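You operate a simulated robot arm through the tools that you are given. There is no shell and no other tool. Be economical: measure what you need, move in short steps, check, and stop when the job is done.

The job below is to be done with a simulated robot arm. You get a single attempt, and the scene is never put back.

## Task
Switch the feed off, take the cable out of the clamp, shut the jaw and zero it again.
Fine: feed off before the jaw opens; cable on the bench by the clamp meter.

It is judged by the outcome, as a careful person would: the job done as asked, and still so three seconds after it is handed in. It fails if anything else is knocked over, pushed out of place, dropped, spilled or broken.

## Robot
A 7-joint arm with a two-finger parallel gripper, fixed in place. Base frame: the origin is at the foot of the arm, x ahead of it, y to its left, z up; the work surface is at about z = 778. Lengths are in mm, angles in degrees, forces in N, time in s.
With the tool pointing down near the work surface it reaches from about 460 to 920 mm from the base axis. Its first joint turns from -115.0 to 115.0 degrees. Payload 3.91 kg.
The TCP is the grasp point between the finger pads, 30 mm short of the fingertips. In the tool frame z runs along the fingers and y along their closing line. The gripper opens to 110 mm. The fingers are 20 mm wide and 10 mm thick; the gripper's body (48 by 112 mm) begins 55 mm behind the TCP.
Orientation is told as [roll, pitch, yaw] about the base's x, y, z axes, in that order, counted from this pose: with the fingers straight down and closing along the base's y, the tool's x points along the base's -x, its y along +y and its z along -z.

## Interface
- The arm moves only by the tool nudge_tool. Its argument "targets" is a list of rows, each a list of 7 numbers: the opening, from 0 (shut) to 1 (fully open), then the shift along the base's x, y, z in cm, then the turn, a rotation vector about the base's x, y, z in degrees. In form: [[jaw, tx, ty, tz, rx, ry, rz], ...]. A call has 1 to 10 rows; each row shifts and turns the commanded pose from where the row before left it. Each row takes 0.2 s and may step no farther than 50 mm and 8.6 degrees from the row before; otherwise, or with a gripper value out of range, the whole call is refused. Where a pose cannot be reached the arm comes as near as it can. A force on the tool above 40 N (or 10 N above the force at the start of the call, whichever is more), or a blocked arm, ends the call early, and 0.2 s more pass. The fingers move at their own pace (about 153 mm/s each) and stop on an object; they squeeze with about 44 N. The grip force told is the motor's: it shows also when the fingers shut on nothing. Time passes only in rows, and 0.2 s behind the last, so rows that do not move let the fingers close. It gives the time, the measured TCP pose, the force on the tool (base axes), the opening and the grip force at its end, in the units of the frame above (readings bear some noise).
- Cameras (640 x 400 px; columns grow to the right, rows downward): "scene" is fixed at [402.2, 498.6, 1364.8]; the picture's right is [-1.00, 0.06, 0.00], its down [0.05, 0.86, -0.51] and it looks along [-0.03, -0.51, -0.86] (base axes); focal length 351 px, centre (320, 200). "wrist" rides on the gripper at [72, 17, -103] in the tool frame; the picture's right is [-0.23, 0.97, 0.00], its down [-0.76, -0.18, -0.62] and it looks along [-0.61, -0.14, 0.78] (tool axes); focal length 222 px, centre (320, 200). There is no depth. A picture from a camera that has moved, and an enlarged one, comes with that camera's place and axes in the base frame and with its lens.
- camera(camera): a new picture of that camera. The clock stands still meanwhile.
- raise_lower(by): slides the trunk up (or, below 0, down) by that many mm; the arm rides with it, the base frame stays. It gives what a move gives, with no picture.
- enlarge(camera, box): a new picture of the part [left, top, right, bottom] of that camera's present view, enlarged. The clock stands still meanwhile.
- job_done(): hands the job in; it is judged then, once.

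Work in short steps. Places have to be worked out from the pictures, the camera data and where the tool is seen: move nearer, look again, correct. Check each grasp and each placing, and mend what went wrong. You have 120 turns and 76 pictures in all, those below and enlarged ones among them. Open the gripper and draw the arm clear of the work before you hand the job in, unless the task says otherwise; then end with one line.

The tools are called after ">>>" as a command line: name --pt "numbers of a row" for each row, then --argument value for the rest, lists and objects as JSON in quotes. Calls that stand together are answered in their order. nudge_tool: Moves the arm, as the interface text tells. Its arguments: {"type":"object","properties":{"targets":{"type":"array","items":{"type":"array","items":{"type":"number"}}}},"required":["targets"]} The other tools are called the same way: raise_lower (by) slides the trunk up or down; camera (camera) takes a picture; enlarge (camera, box) takes an enlarged picture of a part of a camera's view; job_done () hands the job in.

At the start:

```text
time_s: 0.0
tool_pos: [305.1, 311.2, 1108.3]
tcp_rot: [0.0, 0.0, 0.0]
force: [-0.2, -1.2, 0.0]
finger_gap: 109.9
gripper_force: 0.0
trunk travel left (down, up): [-725.0, 265.0]
```

scene: 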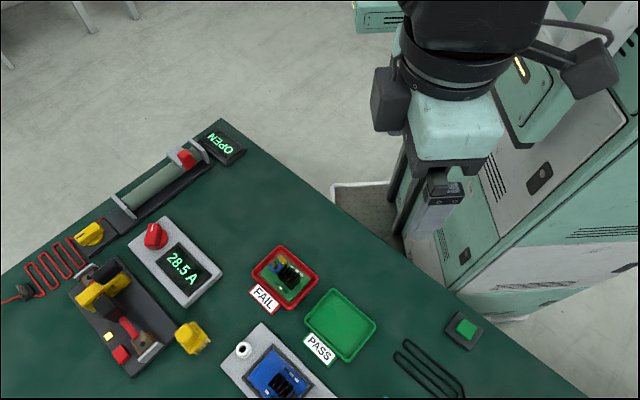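
wrist: 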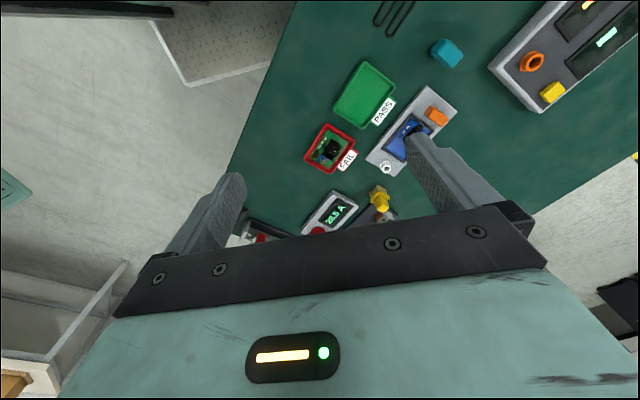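

The scene shows a bench with several devices; I enlarge the left part to identify the clamp, cable, feed switch and meter.

>>> enlarge --camera "scene" --box '[60, 200, 240, 390]'

>>> enlarge --camera "scene" --box '[0, 110, 260, 310]'

>>> enlarge --camera "scene" --box '[210, 240, 500, 400]'

```text
2.11 times, centred on (150, 295) of scene
camera zoom: at [402.2, 498.6, 1364.8], right [-1.0, 0.06, 0.0], down [0.05, 0.86, -0.51], along [-0.03, -0.51, -0.86], focal length 740 px, centre (678, 0)
```

zoom: 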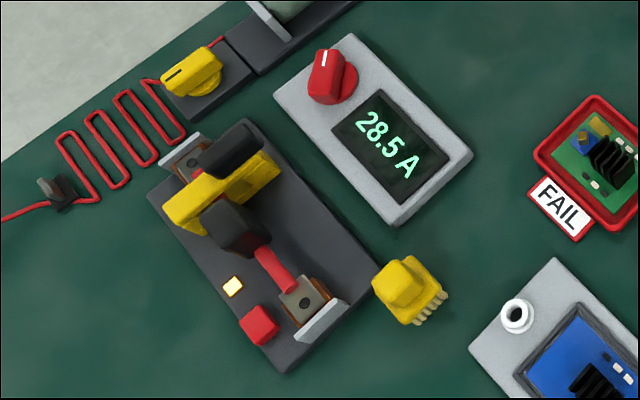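

```text
2.00 times, centred on (130, 210) of scene
camera zoom: at [402.2, 498.6, 1364.8], right [-1.0, 0.06, 0.0], down [0.05, 0.86, -0.51], along [-0.03, -0.51, -0.86], focal length 703 px, centre (700, 180)
```

zoom: 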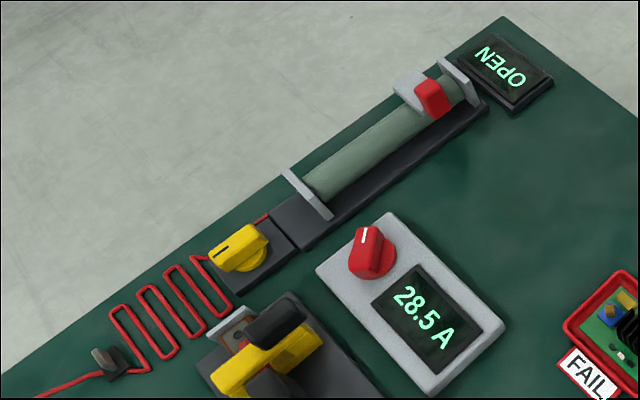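

```text
2.21 times, centred on (355, 320) of scene
camera zoom: at [402.2, 498.6, 1364.8], right [-1.0, 0.06, 0.0], down [0.05, 0.86, -0.51], along [-0.03, -0.51, -0.86], focal length 775 px, centre (243, -65)
```

zoom: 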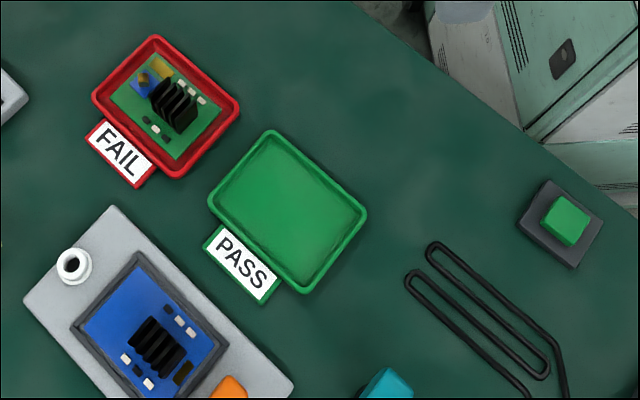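

The likely clamp fixture (yellow jaw over a red/black cable) sits near (730, 350), the display box "28.5 A" near (640, 270). I move the arm over it, staying high, and look with the wrist camera.

>>> nudge_tool --pt "1 4.5 0 0 0 0 0" --pt "1 4.5 0 0 0 0 0" --pt "1 4.5 0 0 0 0 0" --pt "1 4.5 0 0 0 0 0" --pt "1 4.5 0 0 0 0 0" --pt "1 4.5 0 0 0 0 0" --pt "1 4.5 0 0 0 0 0"

>>> camera --camera "wrist"

```text
time_s: 1.6
tool_pos: [622.0, 310.7, 1107.2]
tcp_rot: [-0.1, -0.1, 0.2]
force: [-0.7, 0.8, 1.2]
finger_gap: 109.9
gripper_force: 0.0
trunk travel left (down, up): [-725.0, 265.0]
```

```text
70 pictures are left
camera wrist: at [547.6, 327.7, 1210.1], right [0.23, 0.97, 0.0], down [0.76, -0.18, 0.62], along [0.61, -0.14, -0.78], focal length 222 px, centre (320, 200)
```

wrist: 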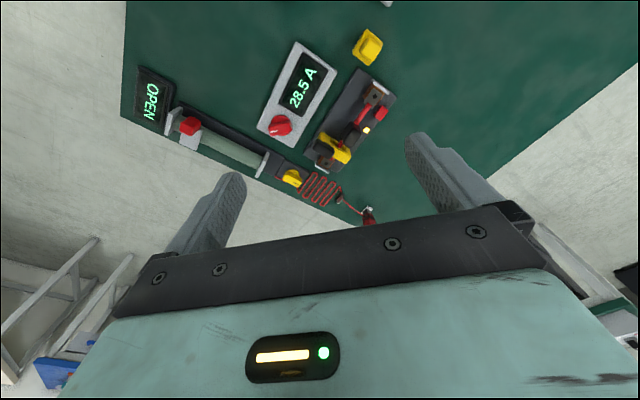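

>>> enlarge --camera "wrist" --box '[250, 20, 410, 120]'

>>> enlarge --camera "wrist" --box '[270, 60, 430, 230]'

>>> enlarge --camera "wrist" --box '[120, 60, 280, 180]'

```text
4.00 times, centred on (330, 70) of wrist
camera zoom: at [547.6, 327.7, 1210.1], right [0.23, 0.97, 0.0], down [0.76, -0.18, 0.62], along [0.61, -0.14, -0.78], focal length 888 px, centre (280, 720)
```

zoom: 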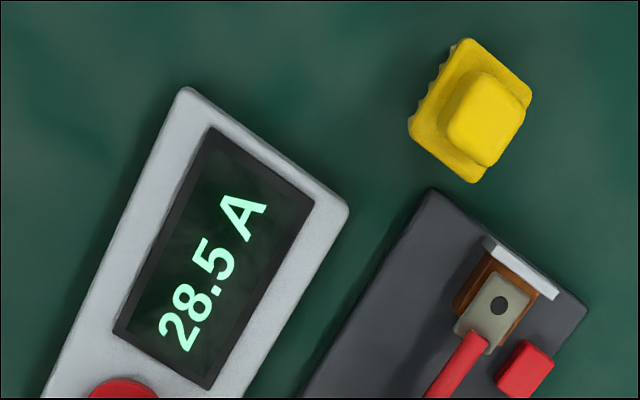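

```text
2.35 times, centred on (350, 145) of wrist
camera zoom: at [547.6, 327.7, 1210.1], right [0.23, 0.97, 0.0], down [0.76, -0.18, 0.62], along [0.61, -0.14, -0.78], focal length 523 px, centre (249, 329)
```

zoom: 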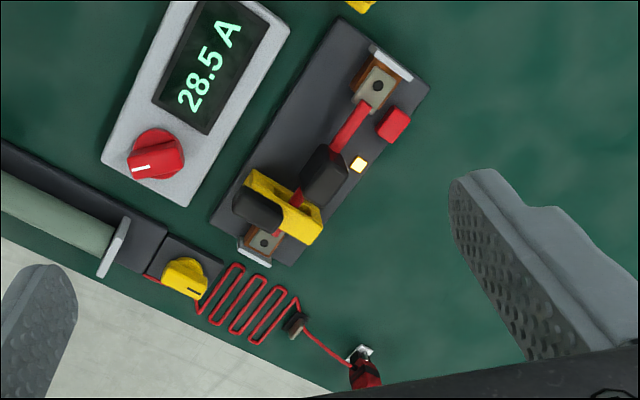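

```text
3.33 times, centred on (200, 120) of wrist
camera zoom: at [547.6, 327.7, 1210.1], right [0.23, 0.97, 0.0], down [0.76, -0.18, 0.62], along [0.61, -0.14, -0.78], focal length 740 px, centre (720, 467)
```

zoom: 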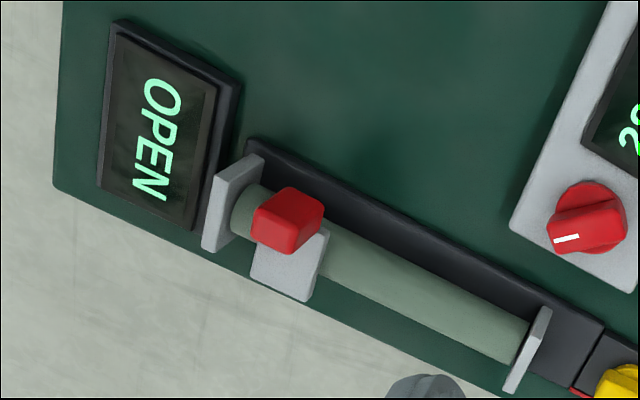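

The fixture here looks like a cable between terminals, but an instrument near (360, 700) with two displays was seen earlier. I move to look at that side before deciding.

>>> nudge_tool --pt "1 -3 3.5 0 0 0 0" --pt "1 -3 3.5 0 0 0 0" --pt "1 -3 3.5 0 0 0 0" --pt "1 -3 3.5 0 0 0 0" --pt "1 -3 3.5 0 0 0 0" --pt "1 -3 3.5 0 0 0 0" --pt "1 -3 3.5 0 0 0 0"

>>> camera --camera "wrist"

```text
time_s: 3.2
tool_pos: [411.8, 554.0, 1106.3]
tcp_rot: [0.0, 0.0, 0.0]
force: [0.7, -0.4, 1.5]
finger_gap: 110.0
gripper_force: 0.0
trunk travel left (down, up): [-725.0, 265.0]
```

```text
66 pictures are left
camera wrist: at [338.5, 570.7, 1210.9], right [0.23, 0.97, 0.0], down [0.76, -0.18, 0.62], along [0.61, -0.14, -0.78], focal length 222 px, centre (320, 200)
```

wrist: 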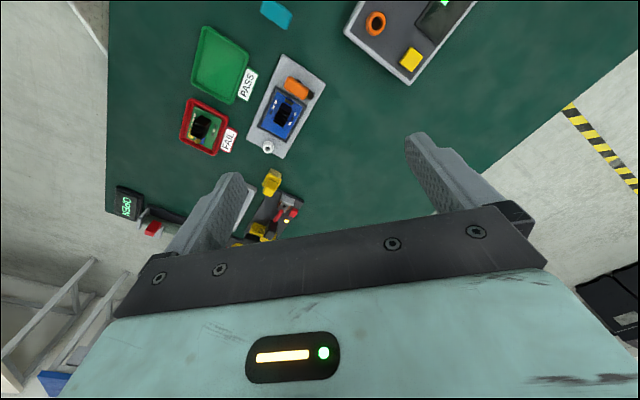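

>>> nudge_tool --pt "1 -4 3 0 0 0 0" --pt "1 -4 3 0 0 0 0" --pt "1 -4 3 0 0 0 0" --pt "1 -4 3 0 0 0 0"

>>> camera --camera "wrist"

```text
time_s: 4.2
tool_pos: [275.2, 584.6, 1103.0]
tcp_rot: [0.1, -0.1, 0.1]
force: [-0.5, 0.4, 1.3]
finger_gap: 109.9
gripper_force: 0.1
out of reach, approached as far as the arm can: row 1, 2, 3, 4
trunk travel left (down, up): [-725.0, 265.0]
```

```text
65 pictures are left
camera wrist: at [201.9, 600.9, 1206.7], right [0.23, 0.97, 0.0], down [0.76, -0.18, 0.62], along [0.61, -0.14, -0.78], focal length 222 px, centre (320, 200)
```

wrist: 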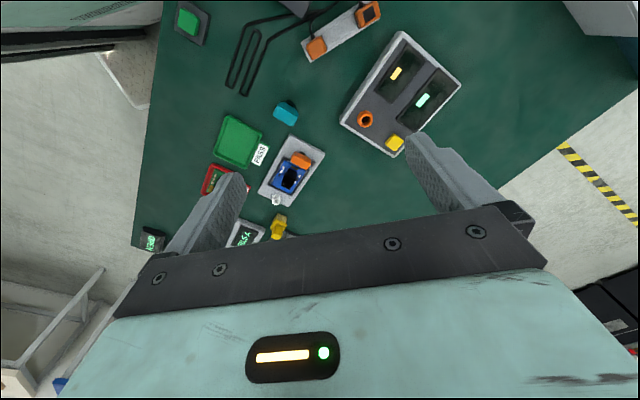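

>>> enlarge --camera "wrist" --box '[290, 0, 480, 160]'

>>> enlarge --camera "wrist" --box '[200, 90, 340, 220]'

```text
2.50 times, centred on (385, 80) of wrist
camera zoom: at [201.9, 600.9, 1206.7], right [0.23, 0.97, 0.0], down [0.76, -0.18, 0.62], along [0.61, -0.14, -0.78], focal length 555 px, centre (158, 500)
```

zoom: 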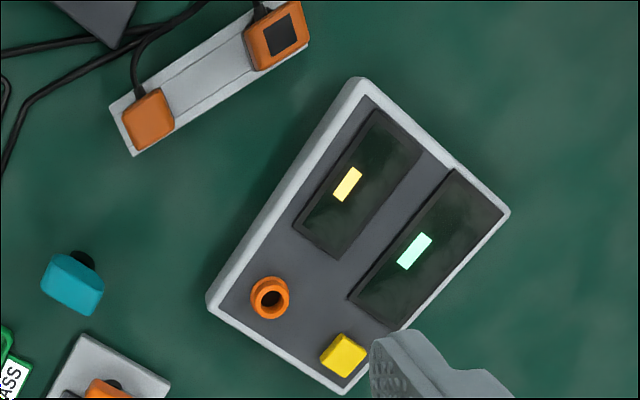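

```text
3.08 times, centred on (270, 155) of wrist
camera zoom: at [201.9, 600.9, 1206.7], right [0.23, 0.97, 0.0], down [0.76, -0.18, 0.62], along [0.61, -0.14, -0.78], focal length 684 px, centre (474, 338)
```

zoom: 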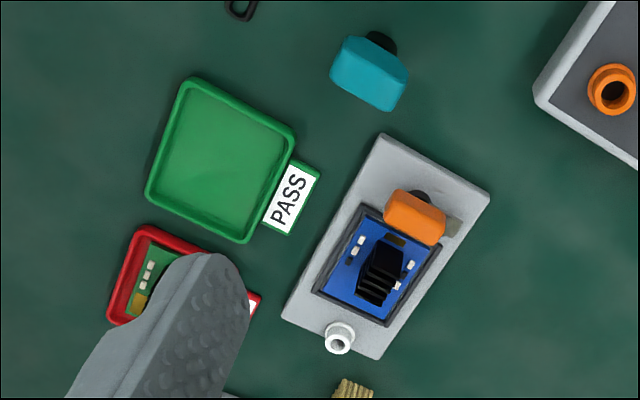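

That side is an unrelated test station. I go back over the clamp fixture, lower, for close-ups.

>>> nudge_tool --pt "1 4.2 -1.9 -1 0 0 0" --pt "1 4.2 -1.9 -1 0 0 0" --pt "1 4.2 -1.9 -1 0 0 0" --pt "1 4.2 -1.9 -1 0 0 0" --pt "1 4.2 -1.9 -1 0 0 0" --pt "1 4.2 -1.9 -1 0 0 0" --pt "1 4.2 -1.9 -1 0 0 0" --pt "1 4.2 -1.9 -1 0 0 0" --pt "1 4.2 -1.9 -1 0 0 0" --pt "1 4.2 -1.9 -1 0 0 0"

>>> camera --camera "wrist"

```text
time_s: 6.4
tool_pos: [689.6, 423.7, 1012.7]
tcp_rot: [0.0, 0.0, 0.1]
force: [0.4, -0.2, -0.4]
finger_gap: 110.1
gripper_force: 0.1
out of reach, approached as far as the arm can: row 1, 2, 3, 4, 5, 8, 9, 10
trunk travel left (down, up): [-725.0, 265.0]
```

```text
62 pictures are left
camera wrist: at [617.1, 441.1, 1115.8], right [0.23, 0.97, 0.0], down [0.76, -0.18, 0.62], along [0.61, -0.14, -0.78], focal length 222 px, centre (320, 200)
```

wrist: 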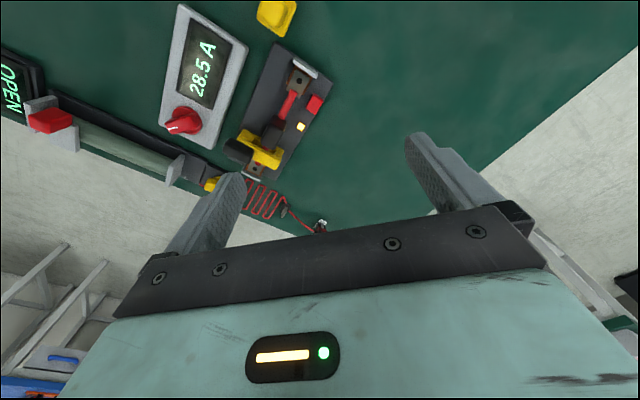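

>>> enlarge --camera "wrist" --box '[210, 30, 340, 190]'

>>> enlarge --camera "scene" --box '[60, 240, 220, 390]'

```text
2.50 times, centred on (275, 110) of wrist
camera zoom: at [617.1, 441.1, 1115.8], right [0.23, 0.97, 0.0], down [0.76, -0.18, 0.62], along [0.61, -0.14, -0.78], focal length 555 px, centre (432, 425)
```

zoom: 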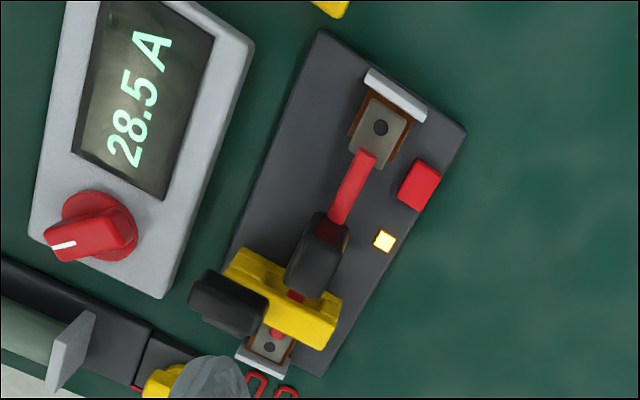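

```text
2.67 times, centred on (140, 315) of scene
camera zoom: at [402.2, 498.6, 1364.8], right [-1.0, 0.06, 0.0], down [0.05, 0.86, -0.51], along [-0.03, -0.51, -0.86], focal length 937 px, centre (800, -107)
```

zoom: 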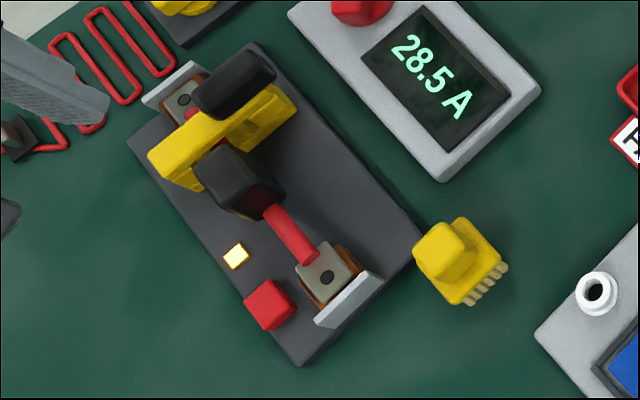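

The base carries a red cable on two terminals with the yellow jaw over it, a lit lamp and a red button. I need to distinguish feed switch from zero control, so I get closer for markings.

>>> nudge_tool --pt "1 0 -1 -4 0 0 0" --pt "1 0 -1 -4 0 0 0"

>>> camera --camera "wrist"

>>> enlarge --camera "wrist" --box '[90, 0, 330, 180]'

```text
time_s: 7.0
tool_pos: [689.9, 401.2, 931.8]
tcp_rot: [0.0, 0.0, 0.1]
force: [0.5, 0.1, -0.5]
finger_gap: 110.0
gripper_force: 0.1
trunk travel left (down, up): [-725.0, 265.0]
```

```text
59 pictures are left
camera wrist: at [616.8, 417.6, 1035.4], right [0.23, 0.97, 0.0], down [0.76, -0.18, 0.62], along [0.61, -0.14, -0.78], focal length 222 px, centre (320, 200)
```

wrist: 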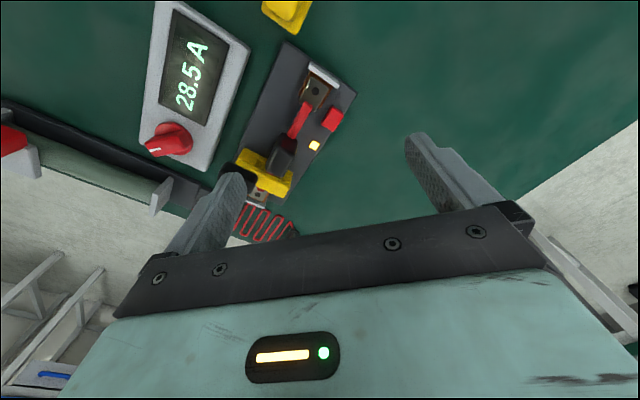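

```text
2.22 times, centred on (210, 90) of wrist
camera zoom: at [616.8, 417.6, 1035.4], right [0.23, 0.97, 0.0], down [0.76, -0.18, 0.62], along [0.61, -0.14, -0.78], focal length 494 px, centre (564, 444)
```

zoom: 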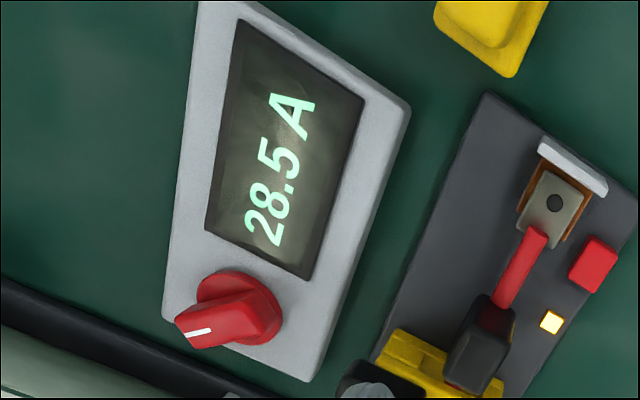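

The grey box's red knob (near (680, 225)) has its bar along about -y. I'll use it as the candidate feed control: turn it gently and watch the reading. First I move above it with yaw -90 so the fingers close across the bar.

>>> nudge_tool --pt "1 -0.1 -1.6 0 0 0 -8.5" --pt "1 -0.1 -1.6 0 0 0 -8.5" --pt "1 -0.1 -1.6 0 0 0 -8.5" --pt "1 -0.1 -1.6 0 0 0 -8.5" --pt "1 -0.1 -1.6 0 0 0 -8.5" --pt "1 -0.1 -1.6 0 0 0 -8.5" --pt "1 -0.1 -1.6 0 0 0 -8.5" --pt "1 -0.1 -1.6 0 0 0 -8.5" --pt "1 -0.1 -1.6 0 0 0 -8.5" --pt "1 0 -1.6 0 0 0 -8.5"

>>> camera --camera "wrist"

>>> camera --camera "scene"

```text
time_s: 9.2
tool_pos: [681.9, 241.7, 931.4]
tcp_rot: [0.0, 0.0, -85.0]
force: [0.1, 0.5, 0.2]
finger_gap: 109.9
gripper_force: 0.0
trunk travel left (down, up): [-725.0, 265.0]
```

```text
57 pictures are left
camera wrist: at [691.2, 316.4, 1034.7], right [0.99, -0.14, 0.0], down [-0.11, -0.77, 0.62], along [-0.09, -0.62, -0.78], focal length 222 px, centre (320, 200)
```

wrist: 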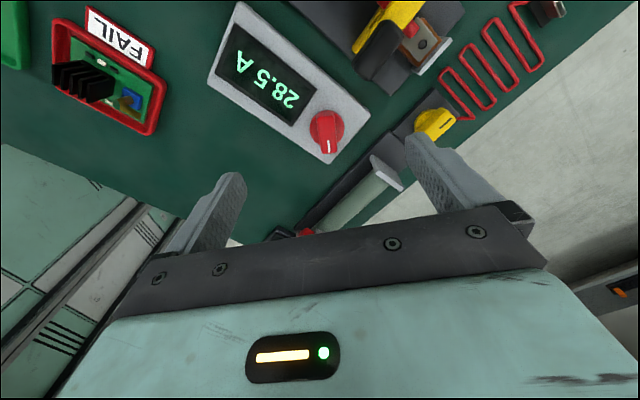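

```text
56 pictures are left
```

scene: 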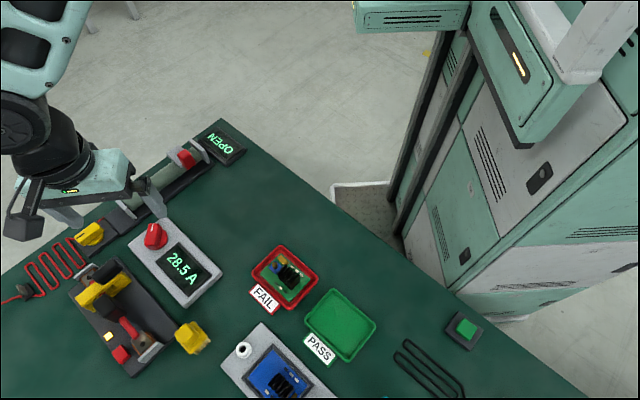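

The knob lies nearly below the tool, bar aligned with the fingers' planes. I zoom to check its exact centre and size.

>>> enlarge --camera "wrist" --box '[270, 80, 390, 180]'

```text
4.00 times, centred on (330, 130) of wrist
camera zoom: at [691.2, 316.4, 1034.7], right [0.99, -0.14, 0.0], down [-0.11, -0.77, 0.62], along [-0.09, -0.62, -0.78], focal length 888 px, centre (280, 480)
```

zoom: 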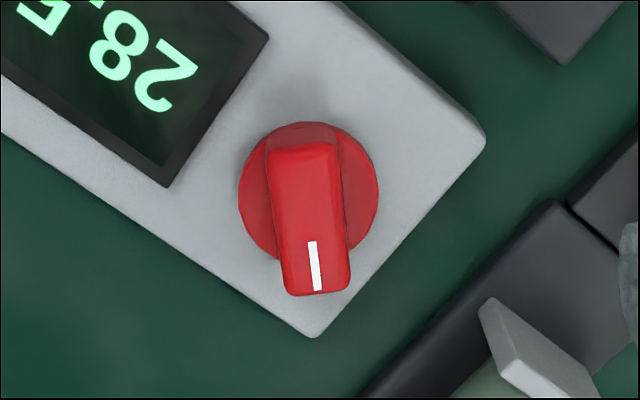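

Knob centre ≈ (686.5, 233), bar ≈ 18 mm wide at about -93°. I align, narrow the jaw to ~45 mm and descend to TCP z ≈ 853.

>>> nudge_tool --pt "0.4 0.4 -0.9 0 0 0 -7" --pt "0.4 0 0 -3 0 0 0" --pt "0.4 0 0 -3 0 0 0" --pt "0.4 0 0 -1.8 0 0 0"

>>> camera --camera "wrist"

>>> enlarge --camera "scene" --box '[80, 170, 240, 310]'

```text
time_s: 10.2
tool_pos: [685.1, 234.1, 853.5]
tcp_rot: [0.1, 0.0, -92.1]
force: [0.9, -0.5, 0.2]
finger_gap: 44.2
gripper_force: 0.1
trunk travel left (down, up): [-725.0, 265.0]
```

```text
54 pictures are left
camera wrist: at [705.2, 305.9, 956.6], right [0.97, -0.26, 0.0], down [-0.2, -0.76, 0.62], along [-0.16, -0.6, -0.78], focal length 222 px, centre (320, 200)
```

wrist: 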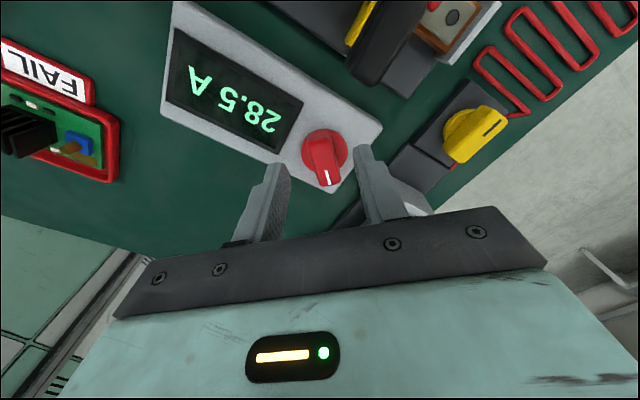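

```text
2.86 times, centred on (160, 240) of scene
camera zoom: at [402.2, 498.6, 1364.8], right [-1.0, 0.06, 0.0], down [0.05, 0.86, -0.51], along [-0.03, -0.51, -0.86], focal length 1004 px, centre (777, 86)
```

zoom: 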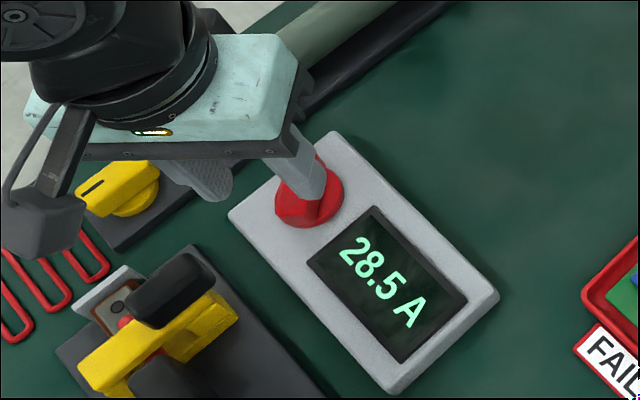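

The bar is centred between the fingers. I lower another 10 mm watching the force.

>>> nudge_tool --pt "0.4 0.1 0 -0.5 0 0 0" --pt "0.4 0 0 -0.5 0 0 0"

>>> enlarge --camera "wrist" --box '[240, 90, 400, 210]'

```text
time_s: 10.8
tool_pos: [688.1, 235.0, 842.3]
tcp_rot: [0.0, 0.1, -92.1]
force: [-0.1, -0.2, 0.0]
finger_gap: 44.1
gripper_force: 0.1
trunk travel left (down, up): [-725.0, 265.0]
```

```text
3.33 times, centred on (320, 150) of wrist
camera zoom: at [706.3, 306.9, 946.6], right [0.97, -0.26, 0.0], down [-0.2, -0.76, 0.62], along [-0.16, -0.6, -0.78], focal length 740 px, centre (320, 367)
```

zoom: 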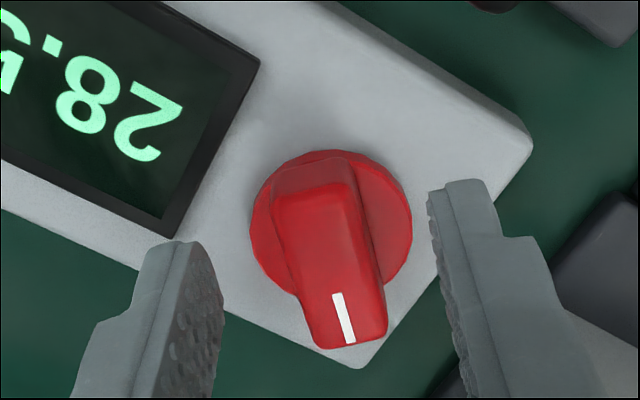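

Fingers straddle the bar squarely. I close on it.

>>> nudge_tool --pt "0.1 0 0 0 0 0 0" --pt "0.1 0 0 0 0 0 0"

>>> enlarge --camera "wrist" --box '[180, 50, 420, 210]'

```text
time_s: 11.4
tool_pos: [688.0, 234.4, 843.5]
tcp_rot: [0.0, 0.1, -92.0]
force: [-0.5, 0.6, 0.4]
finger_gap: 10.8
gripper_force: 0.1
trunk travel left (down, up): [-725.0, 265.0]
```

```text
2.50 times, centred on (300, 130) of wrist
camera zoom: at [706.3, 306.9, 946.6], right [0.97, -0.26, 0.0], down [-0.2, -0.76, 0.62], along [-0.16, -0.6, -0.78], focal length 555 px, centre (370, 375)
```

zoom: 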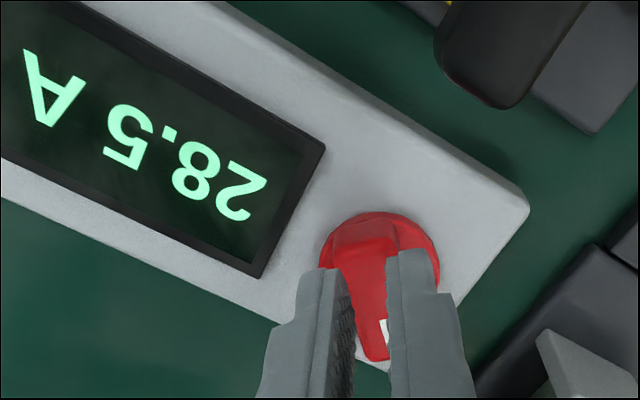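

The fingers closed above the bar, so the knob is lower (bar top ~805) and thus a bit further to -y. I reopen, shift -y and go down in small steps.

>>> nudge_tool --pt "0.4 0 0 0 0 0 0" --pt "0.4 0 -0.8 0 0 0 0" --pt "0.4 0 0 -0.6 0 0 0" --pt "0.4 0 0 -0.6 0 0 0"

>>> enlarge --camera "wrist" --box '[240, 90, 400, 210]'

>>> enlarge --camera "scene" --box '[100, 190, 220, 290]'

```text
time_s: 12.4
tool_pos: [687.0, 226.8, 831.9]
tcp_rot: [0.1, 0.2, -92.1]
force: [0.6, 0.4, 0.1]
finger_gap: 43.9
gripper_force: 0.0
trunk travel left (down, up): [-725.0, 265.0]
```

```text
3.33 times, centred on (320, 150) of wrist
camera zoom: at [705.4, 298.4, 934.8], right [0.97, -0.26, 0.0], down [-0.2, -0.76, 0.62], along [-0.16, -0.6, -0.78], focal length 740 px, centre (320, 367)
```

zoom: 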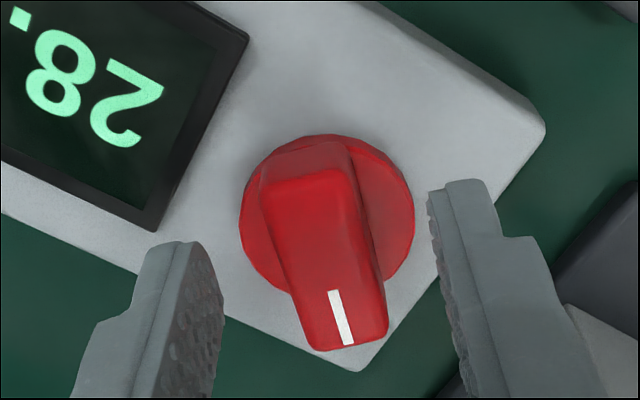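

```text
4.00 times, centred on (160, 240) of scene
camera zoom: at [402.2, 498.6, 1364.8], right [-1.0, 0.06, 0.0], down [0.05, 0.86, -0.51], along [-0.03, -0.51, -0.86], focal length 1406 px, centre (960, 40)
```

zoom: 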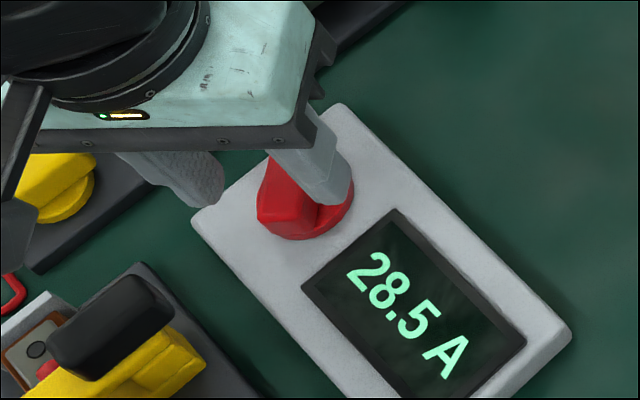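

Well centred. Another 6 mm down, then close.

>>> nudge_tool --pt "0.4 0 0 -0.6 0 0 0" --pt "0.1 0 0 0 0 0 0" --pt "0.1 0 0 0 0 0 0"

```text
time_s: 13.2
tool_pos: [686.1, 225.9, 824.6]
tcp_rot: [0.1, 0.0, -92.0]
force: [-1.7, -0.8, -1.8]
finger_gap: 19.9
gripper_force: 45.6
trunk travel left (down, up): [-725.0, 265.0]
```

Gripped the bar (19.9 mm, 45 N). I turn it by 16° counter-clockwise and see how the reading reacts.

>>> nudge_tool --pt "0.1 0 0 0 0 0 8" --pt "0.1 0 0 0 0 0 8"

>>> enlarge --camera "scene" --box '[60, 190, 240, 390]'

```text
time_s: 13.8
tool_pos: [684.2, 225.7, 823.8]
tcp_rot: [-0.3, 0.0, -75.7]
force: [-18.5, -5.1, 2.7]
finger_gap: 19.6
gripper_force: 44.9
trunk travel left (down, up): [-725.0, 265.0]
```

```text
2.00 times, centred on (150, 290) of scene
camera zoom: at [402.2, 498.6, 1364.8], right [-1.0, 0.06, 0.0], down [0.05, 0.86, -0.51], along [-0.03, -0.51, -0.86], focal length 703 px, centre (660, 20)
```

zoom: 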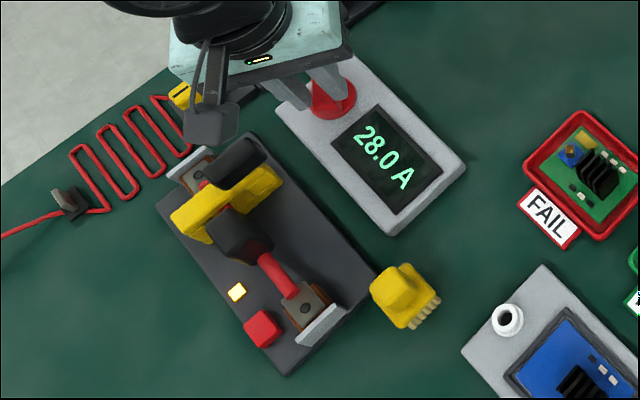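

The reading moved only 28.5 → 28.0 for 16°: this knob is the zero trim, so the red button by the lit lamp is the feed switch. I release the knob, rise, and go to the button.

>>> nudge_tool --pt "0.4 0 0 0 0 0 0" --pt "0.4 0 0 0 0 0 0" --pt "0.4 0 0 4 0 0 0" --pt "0.4 0 0 4.5 0 0 0" --pt "0.4 0 0 4 0 0 0"

>>> enlarge --camera "wrist" --box '[180, 0, 500, 200]'

```text
time_s: 15.0
tool_pos: [685.4, 226.4, 951.3]
tcp_rot: [0.0, -0.1, -76.0]
force: [0.2, -0.1, 0.1]
finger_gap: 44.1
gripper_force: 0.1
trunk travel left (down, up): [-725.0, 265.0]
```

```text
2.00 times, centred on (340, 100) of wrist
camera zoom: at [684.4, 300.7, 1054.2], right [1.0, 0.02, 0.0], down [0.01, -0.78, 0.62], along [0.01, -0.62, -0.78], focal length 444 px, centre (280, 400)
```

zoom: 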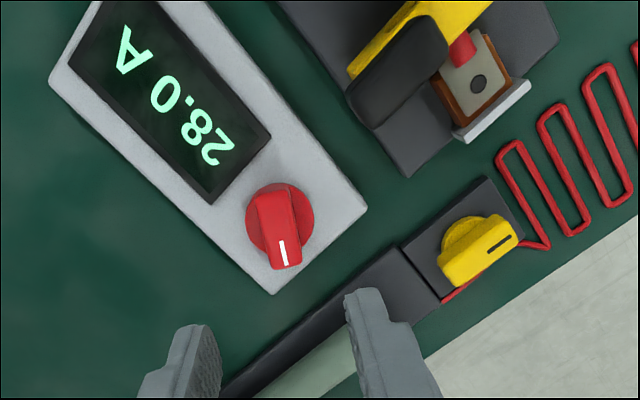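

Next: hover above the red button (≈ (694, 414)) with yaw -45 to match the fixture, fingers closed, and look.

>>> nudge_tool --pt "0 0.2 3.7 0 0 0 7.8" --pt "0 0.2 3.7 0 0 0 7.8" --pt "0 0.2 3.7 0 0 0 7.8" --pt "0 0.2 3.7 0 0 0 7.6" --pt "0 0 3.9 -2 0 0 0"

>>> camera --camera "wrist"

>>> enlarge --camera "wrist" --box '[240, 60, 400, 180]'

```text
time_s: 16.2
tool_pos: [695.9, 413.9, 928.6]
tcp_rot: [0.0, 0.0, -45.0]
force: [-0.8, -0.4, 0.8]
finger_gap: 0.0
gripper_force: 37.9
trunk travel left (down, up): [-725.0, 265.0]
```

```text
46 pictures are left
camera wrist: at [655.3, 477.2, 1033.3], right [0.85, 0.53, 0.0], down [0.41, -0.66, 0.62], along [0.33, -0.53, -0.78], focal length 222 px, centre (320, 200)
```

wrist: 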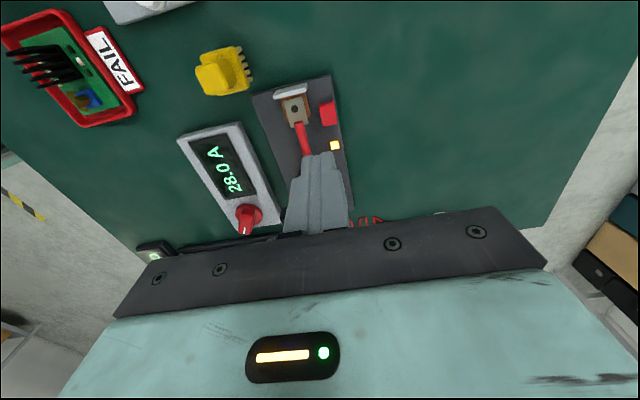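

```text
3.33 times, centred on (320, 120) of wrist
camera zoom: at [655.3, 477.2, 1033.3], right [0.85, 0.53, 0.0], down [0.41, -0.66, 0.62], along [0.33, -0.53, -0.78], focal length 740 px, centre (320, 467)
```

zoom: 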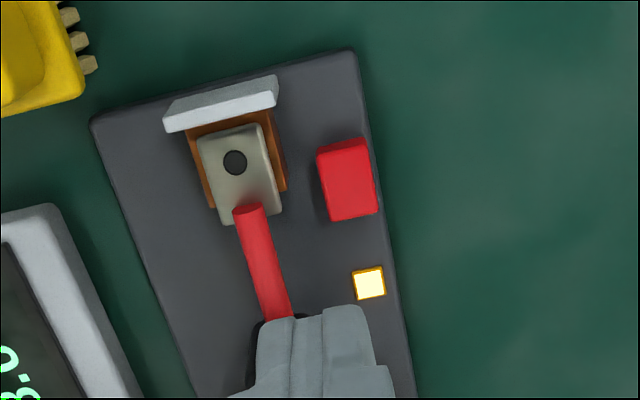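

Button appears about 8 mm to the image right of the tool line. I correct by (+5, +7) and descend to tip z ≈ 835 to re-measure.

>>> nudge_tool --pt "0 0.5 0.7 -2 0 0 0" --pt "0 0 0 -4 0 0 0"

>>> enlarge --camera "wrist" --box '[240, 80, 400, 200]'

>>> enlarge --camera "scene" --box '[60, 270, 220, 400]'

```text
time_s: 16.8
tool_pos: [697.9, 415.5, 867.8]
tcp_rot: [-0.1, 0.1, -45.0]
force: [0.5, 0.0, -0.4]
finger_gap: 0.1
gripper_force: 37.7
out of reach, approached as far as the arm can: row 2
trunk travel left (down, up): [-725.0, 265.0]
```

```text
3.33 times, centred on (320, 140) of wrist
camera zoom: at [657.0, 479.6, 971.9], right [0.85, 0.53, 0.0], down [0.41, -0.66, 0.62], along [0.33, -0.53, -0.78], focal length 740 px, centre (320, 400)
```

zoom: 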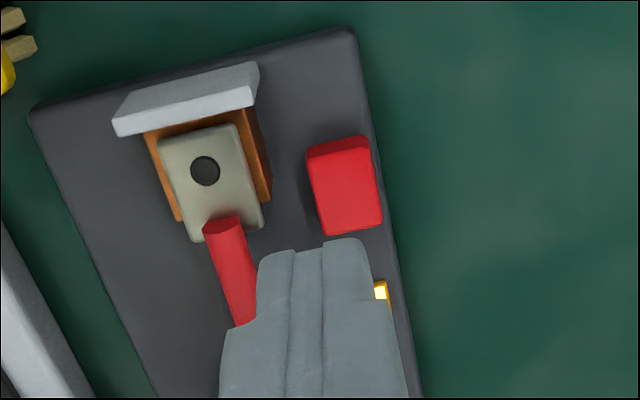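

```text
3.08 times, centred on (140, 335) of scene
camera zoom: at [402.2, 498.6, 1364.8], right [-1.0, 0.06, 0.0], down [0.05, 0.86, -0.51], along [-0.03, -0.51, -0.86], focal length 1081 px, centre (874, -215)
```

zoom: 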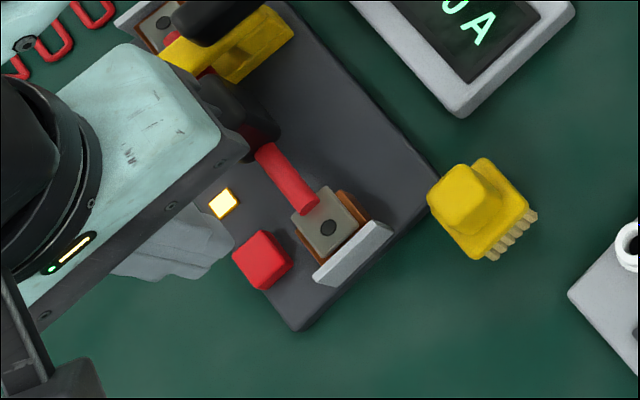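

The arm stopped ~6 mm short ("out of reach"), the button is further along image-up/right: about (+3, +14) off. I retry the approach with the trunk slightly raised to see whether reach improves.

>>> raise_lower --by 60

>>> nudge_tool --pt "0 0.2 0.8 0 0 0 0"

```text
time_s: 17.8
tool_pos: [696.2, 416.7, 928.2]
tcp_rot: [0.0, 0.1, -45.0]
force: [-0.3, -0.2, -0.2]
finger_gap: 0.4
gripper_force: 37.9
trunk travel left (down, up): [-785.0, 205.0]
```

```text
time_s: 18.2
tool_pos: [696.2, 418.2, 930.6]
tcp_rot: [0.1, 0.0, -45.1]
force: [-0.5, 1.1, 0.1]
finger_gap: 0.0
gripper_force: 37.9
out of reach, approached as far as the arm can: row 1
trunk travel left (down, up): [-785.0, 205.0]
```

Now I descend relative to the raised trunk to see if this gives more reach.

>>> nudge_tool --pt "0 0 0 -3 0 0 0" --pt "0 0 0 -3 0 0 0" --pt "0 0.2 0.5 0 0 0 0"

```text
time_s: 19.0
tool_pos: [687.7, 415.3, 870.1]
tcp_rot: [0.0, -0.1, -45.0]
force: [-0.8, -0.3, -0.5]
finger_gap: 0.0
gripper_force: 37.5
out of reach, approached as far as the arm can: row 2
trunk travel left (down, up): [-785.0, 205.0]
```

Raising the trunk makes reach worse, so I do the opposite: lift the arm 15 cm, then lower the trunk 140 mm.

>>> nudge_tool --pt "0 0 0 5 0 0 0" --pt "0 0 0 5 0 0 0" --pt "0 0 0 5 0 0 0"

>>> raise_lower --by -140

```text
time_s: 19.8
tool_pos: [689.4, 419.3, 1019.9]
tcp_rot: [0.0, 0.0, -45.0]
force: [-0.8, 0.4, -0.4]
finger_gap: 0.1
gripper_force: 37.4
trunk travel left (down, up): [-785.0, 205.0]
```

```text
time_s: 21.5
tool_pos: [691.2, 418.6, 880.7]
tcp_rot: [0.0, 0.0, -45.0]
force: [0.1, 0.4, -0.1]
finger_gap: 0.0
gripper_force: 38.0
trunk travel left (down, up): [-645.0, 345.0]
```

Button judged at (700, 424). I move over it and descend to tip z ≈ 820.

>>> nudge_tool --pt "0 0.9 0.55 0 0 0 0" --pt "0 0 0 -3 0 0 0"

>>> enlarge --camera "wrist" --box '[240, 80, 400, 200]'

>>> enlarge --camera "scene" --box '[60, 270, 220, 400]'

```text
time_s: 22.1
tool_pos: [697.5, 423.4, 851.7]
tcp_rot: [0.0, 0.0, -45.1]
force: [-1.1, -0.4, 0.0]
finger_gap: 0.3
gripper_force: 37.8
trunk travel left (down, up): [-645.0, 345.0]
```

```text
3.33 times, centred on (320, 140) of wrist
camera zoom: at [657.5, 487.3, 954.4], right [0.85, 0.53, 0.0], down [0.41, -0.67, 0.62], along [0.33, -0.53, -0.78], focal length 740 px, centre (320, 400)
```

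zoom: 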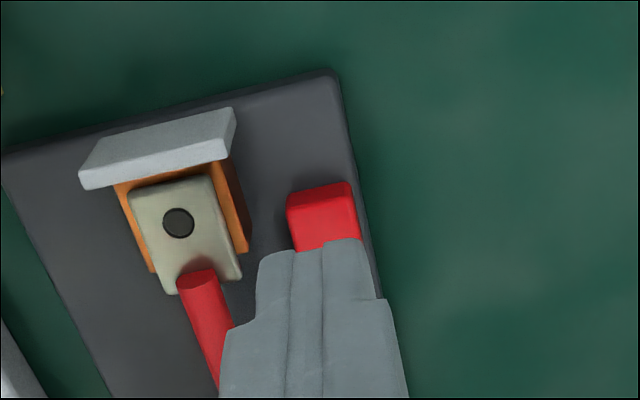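

```text
3.08 times, centred on (140, 335) of scene
camera zoom: at [402.2, 498.6, 1364.8], right [-1.0, 0.06, 0.0], down [0.05, 0.86, -0.51], along [-0.03, -0.51, -0.86], focal length 1081 px, centre (874, -215)
```

zoom: 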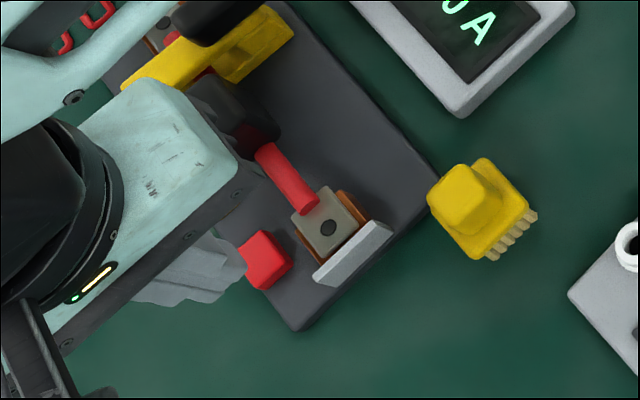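

The button's centre now lines up with the drop line of the tip. I press down in small steps.

>>> nudge_tool --pt "0 0.15 0.1 -0.6 0 0 0" --pt "0 0 0 -0.5 0 0 0" --pt "0 0 0 -0.4 0 0 0"

>>> enlarge --camera "scene" --box '[60, 230, 260, 390]'

```text
time_s: 22.9
tool_pos: [697.2, 422.4, 836.5]
tcp_rot: [0.1, 0.0, -45.0]
force: [-0.4, -0.4, 0.4]
finger_gap: 0.0
gripper_force: 38.1
out of reach, approached as far as the arm can: row 1
trunk travel left (down, up): [-645.0, 345.0]
```

```text
2.50 times, centred on (160, 310) of scene
camera zoom: at [402.2, 498.6, 1364.8], right [-1.0, 0.06, 0.0], down [0.05, 0.86, -0.51], along [-0.03, -0.51, -0.86], focal length 878 px, centre (720, -75)
```

zoom: 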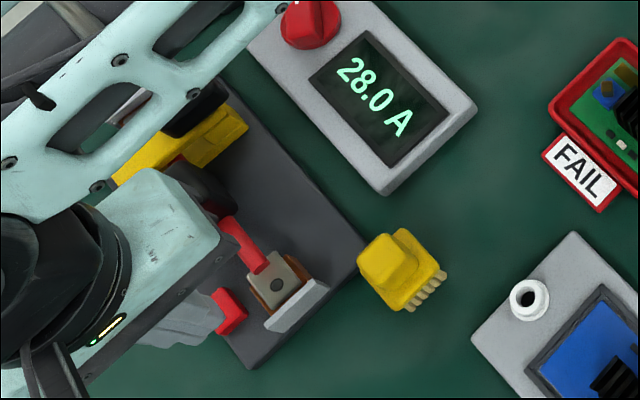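

No contact yet (tip ≈ 806). I keep pressing in 4 mm steps.

>>> nudge_tool --pt "0 0 0 -0.4 0 0 0" --pt "0 0 0 -0.4 0 0 0"

>>> enlarge --camera "wrist" --box '[220, 80, 400, 200]'

>>> enlarge --camera "scene" --box '[60, 230, 260, 390]'

```text
time_s: 23.5
tool_pos: [696.4, 422.2, 828.3]
tcp_rot: [0.0, 0.0, -45.0]
force: [0.3, 0.4, -0.4]
finger_gap: 0.0
gripper_force: 38.1
trunk travel left (down, up): [-645.0, 345.0]
```

```text
3.33 times, centred on (310, 140) of wrist
camera zoom: at [656.7, 485.1, 931.5], right [0.85, 0.53, 0.0], down [0.41, -0.66, 0.62], along [0.33, -0.53, -0.78], focal length 740 px, centre (353, 400)
```

zoom: 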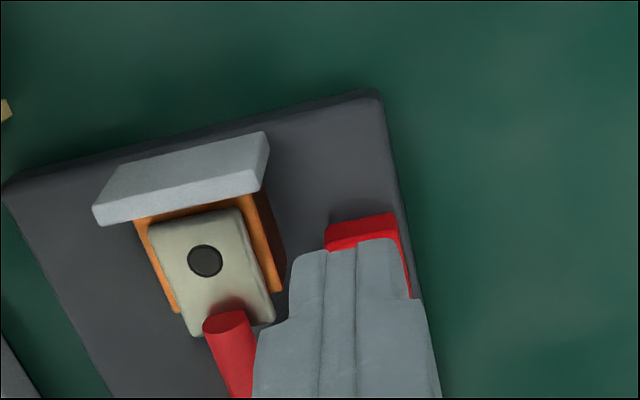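

```text
2.50 times, centred on (160, 310) of scene
camera zoom: at [402.2, 498.6, 1364.8], right [-1.0, 0.06, 0.0], down [0.05, 0.86, -0.51], along [-0.03, -0.51, -0.86], focal length 878 px, centre (720, -75)
```

zoom: 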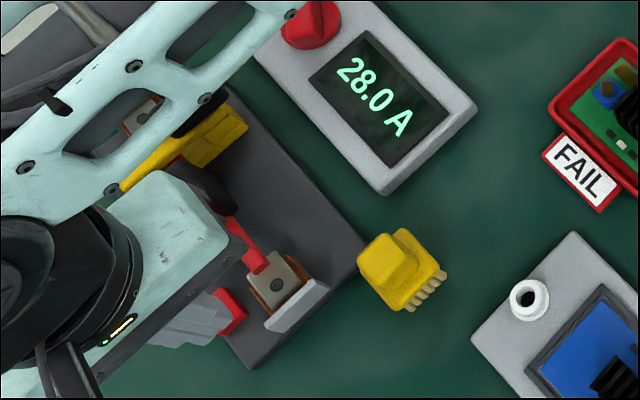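

Tip is right over the button, still no contact. Continue down.

>>> nudge_tool --pt "0 0 0 -0.4 0 0 0" --pt "0 0 0 -0.3 0 0 0"

```text
time_s: 24.1
tool_pos: [696.9, 422.9, 820.6]
tcp_rot: [0.0, 0.0, -44.9]
force: [-0.5, -0.9, -0.8]
finger_gap: 0.0
gripper_force: 37.7
trunk travel left (down, up): [-645.0, 345.0]
```

>>> nudge_tool --pt "0 0 0 -0.3 0 0 0"

>>> enlarge --camera "scene" --box '[60, 230, 260, 390]'

```text
time_s: 24.5
tool_pos: [697.0, 421.0, 818.9]
tcp_rot: [0.1, -0.1, -45.0]
force: [0.4, -0.8, 0.0]
finger_gap: 0.0
gripper_force: 37.9
trunk travel left (down, up): [-645.0, 345.0]
```

```text
2.50 times, centred on (160, 310) of scene
camera zoom: at [402.2, 498.6, 1364.8], right [-1.0, 0.06, 0.0], down [0.05, 0.86, -0.51], along [-0.03, -0.51, -0.86], focal length 878 px, centre (720, -75)
```

zoom: 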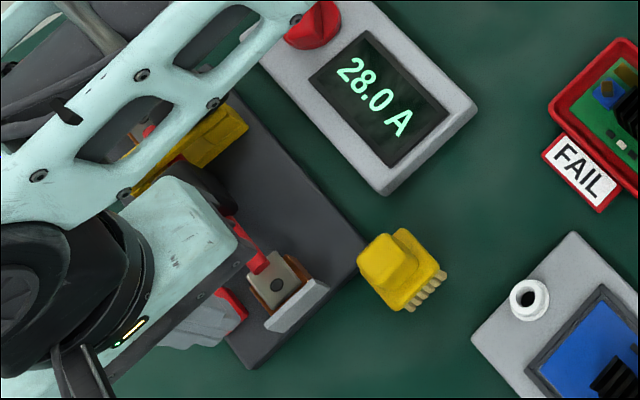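

Tip ≈ 789 without contact; I check the wrist view to see whether I'm beside the button.

>>> enlarge --camera "wrist" --box '[240, 90, 400, 210]'

```text
3.33 times, centred on (320, 150) of wrist
camera zoom: at [657.0, 485.0, 921.4], right [0.85, 0.53, 0.0], down [0.41, -0.66, 0.62], along [0.33, -0.53, -0.78], focal length 740 px, centre (320, 367)
```

zoom: 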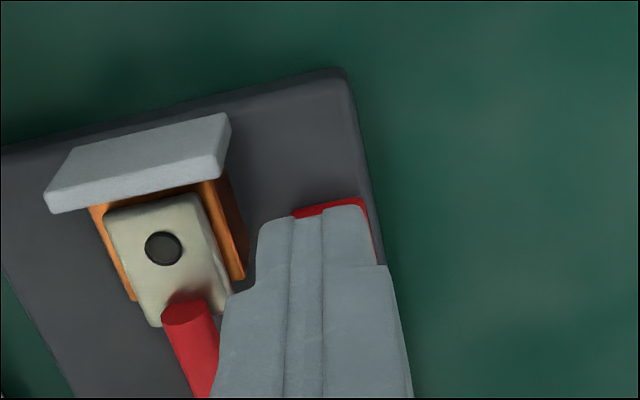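

The tip still covers the button from above with a small gap; no contact force. I continue down gently.

>>> nudge_tool --pt "0 0 0 -0.3 0 0 0"

>>> enlarge --camera "scene" --box '[80, 310, 180, 390]'

```text
time_s: 24.9
tool_pos: [697.8, 422.1, 815.4]
tcp_rot: [-0.1, 0.0, -45.0]
force: [-0.9, 0.7, 0.4]
finger_gap: 0.0
gripper_force: 37.9
trunk travel left (down, up): [-645.0, 345.0]
```

```text
5.00 times, centred on (130, 350) of scene
camera zoom: at [402.2, 498.6, 1364.8], right [-1.0, 0.06, 0.0], down [0.05, 0.86, -0.51], along [-0.03, -0.51, -0.86], focal length 1757 px, centre (1270, -550)
```

zoom: 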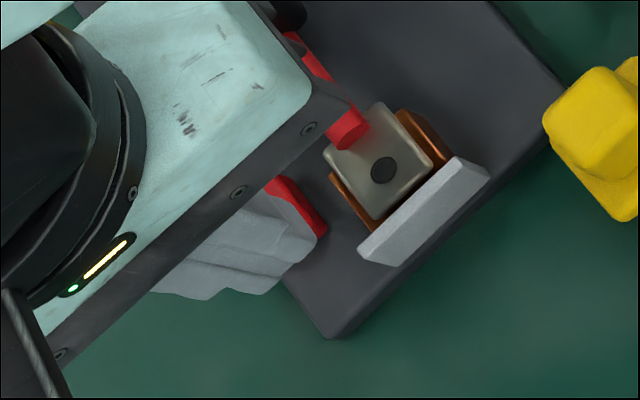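

>>> nudge_tool --pt "0 0 0 -0.3 0 0 0"

```text
time_s: 25.3
tool_pos: [696.6, 422.9, 811.4]
tcp_rot: [-0.1, 0.0, -44.9]
force: [0.3, -0.6, -0.5]
finger_gap: 0.3
gripper_force: 37.8
trunk travel left (down, up): [-645.0, 345.0]
```

>>> enlarge --camera "wrist" --box '[240, 90, 400, 210]'

>>> enlarge --camera "scene" --box '[60, 230, 260, 390]'

```text
3.33 times, centred on (320, 150) of wrist
camera zoom: at [656.3, 485.2, 915.3], right [0.85, 0.53, 0.0], down [0.41, -0.66, 0.62], along [0.33, -0.53, -0.78], focal length 740 px, centre (320, 367)
```

zoom: 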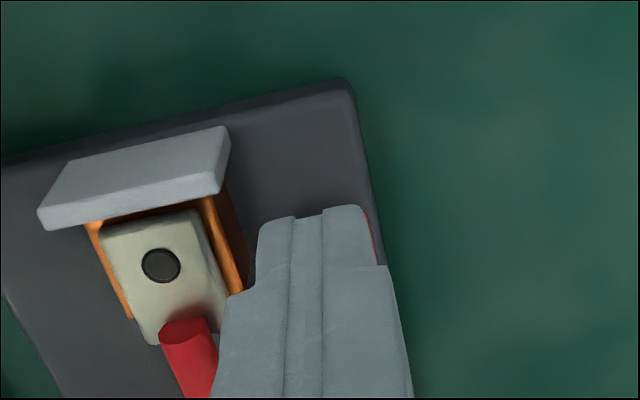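

```text
2.50 times, centred on (160, 310) of scene
camera zoom: at [402.2, 498.6, 1364.8], right [-1.0, 0.06, 0.0], down [0.05, 0.86, -0.51], along [-0.03, -0.51, -0.86], focal length 878 px, centre (720, -75)
```

zoom: 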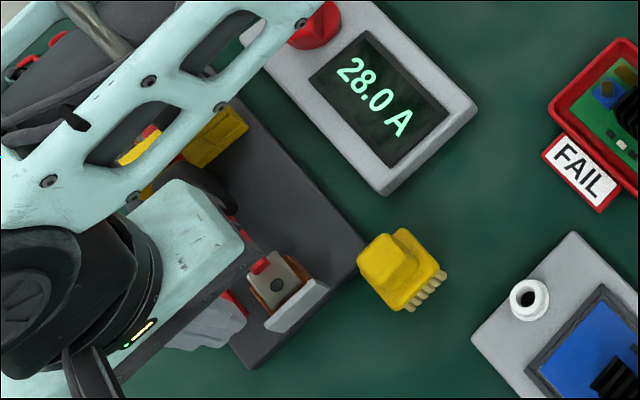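

Still no contact; the tip covers the button fully. One more small step down.

>>> nudge_tool --pt "0 0 0 -0.2 0 0 0" --pt "0 0 0 -0.2 0 0 0"

```text
time_s: 25.9
tool_pos: [697.7, 423.2, 807.0]
tcp_rot: [0.0, 0.1, -44.9]
force: [-0.9, 0.1, 0.5]
finger_gap: 0.2
gripper_force: 38.0
trunk travel left (down, up): [-645.0, 345.0]
```

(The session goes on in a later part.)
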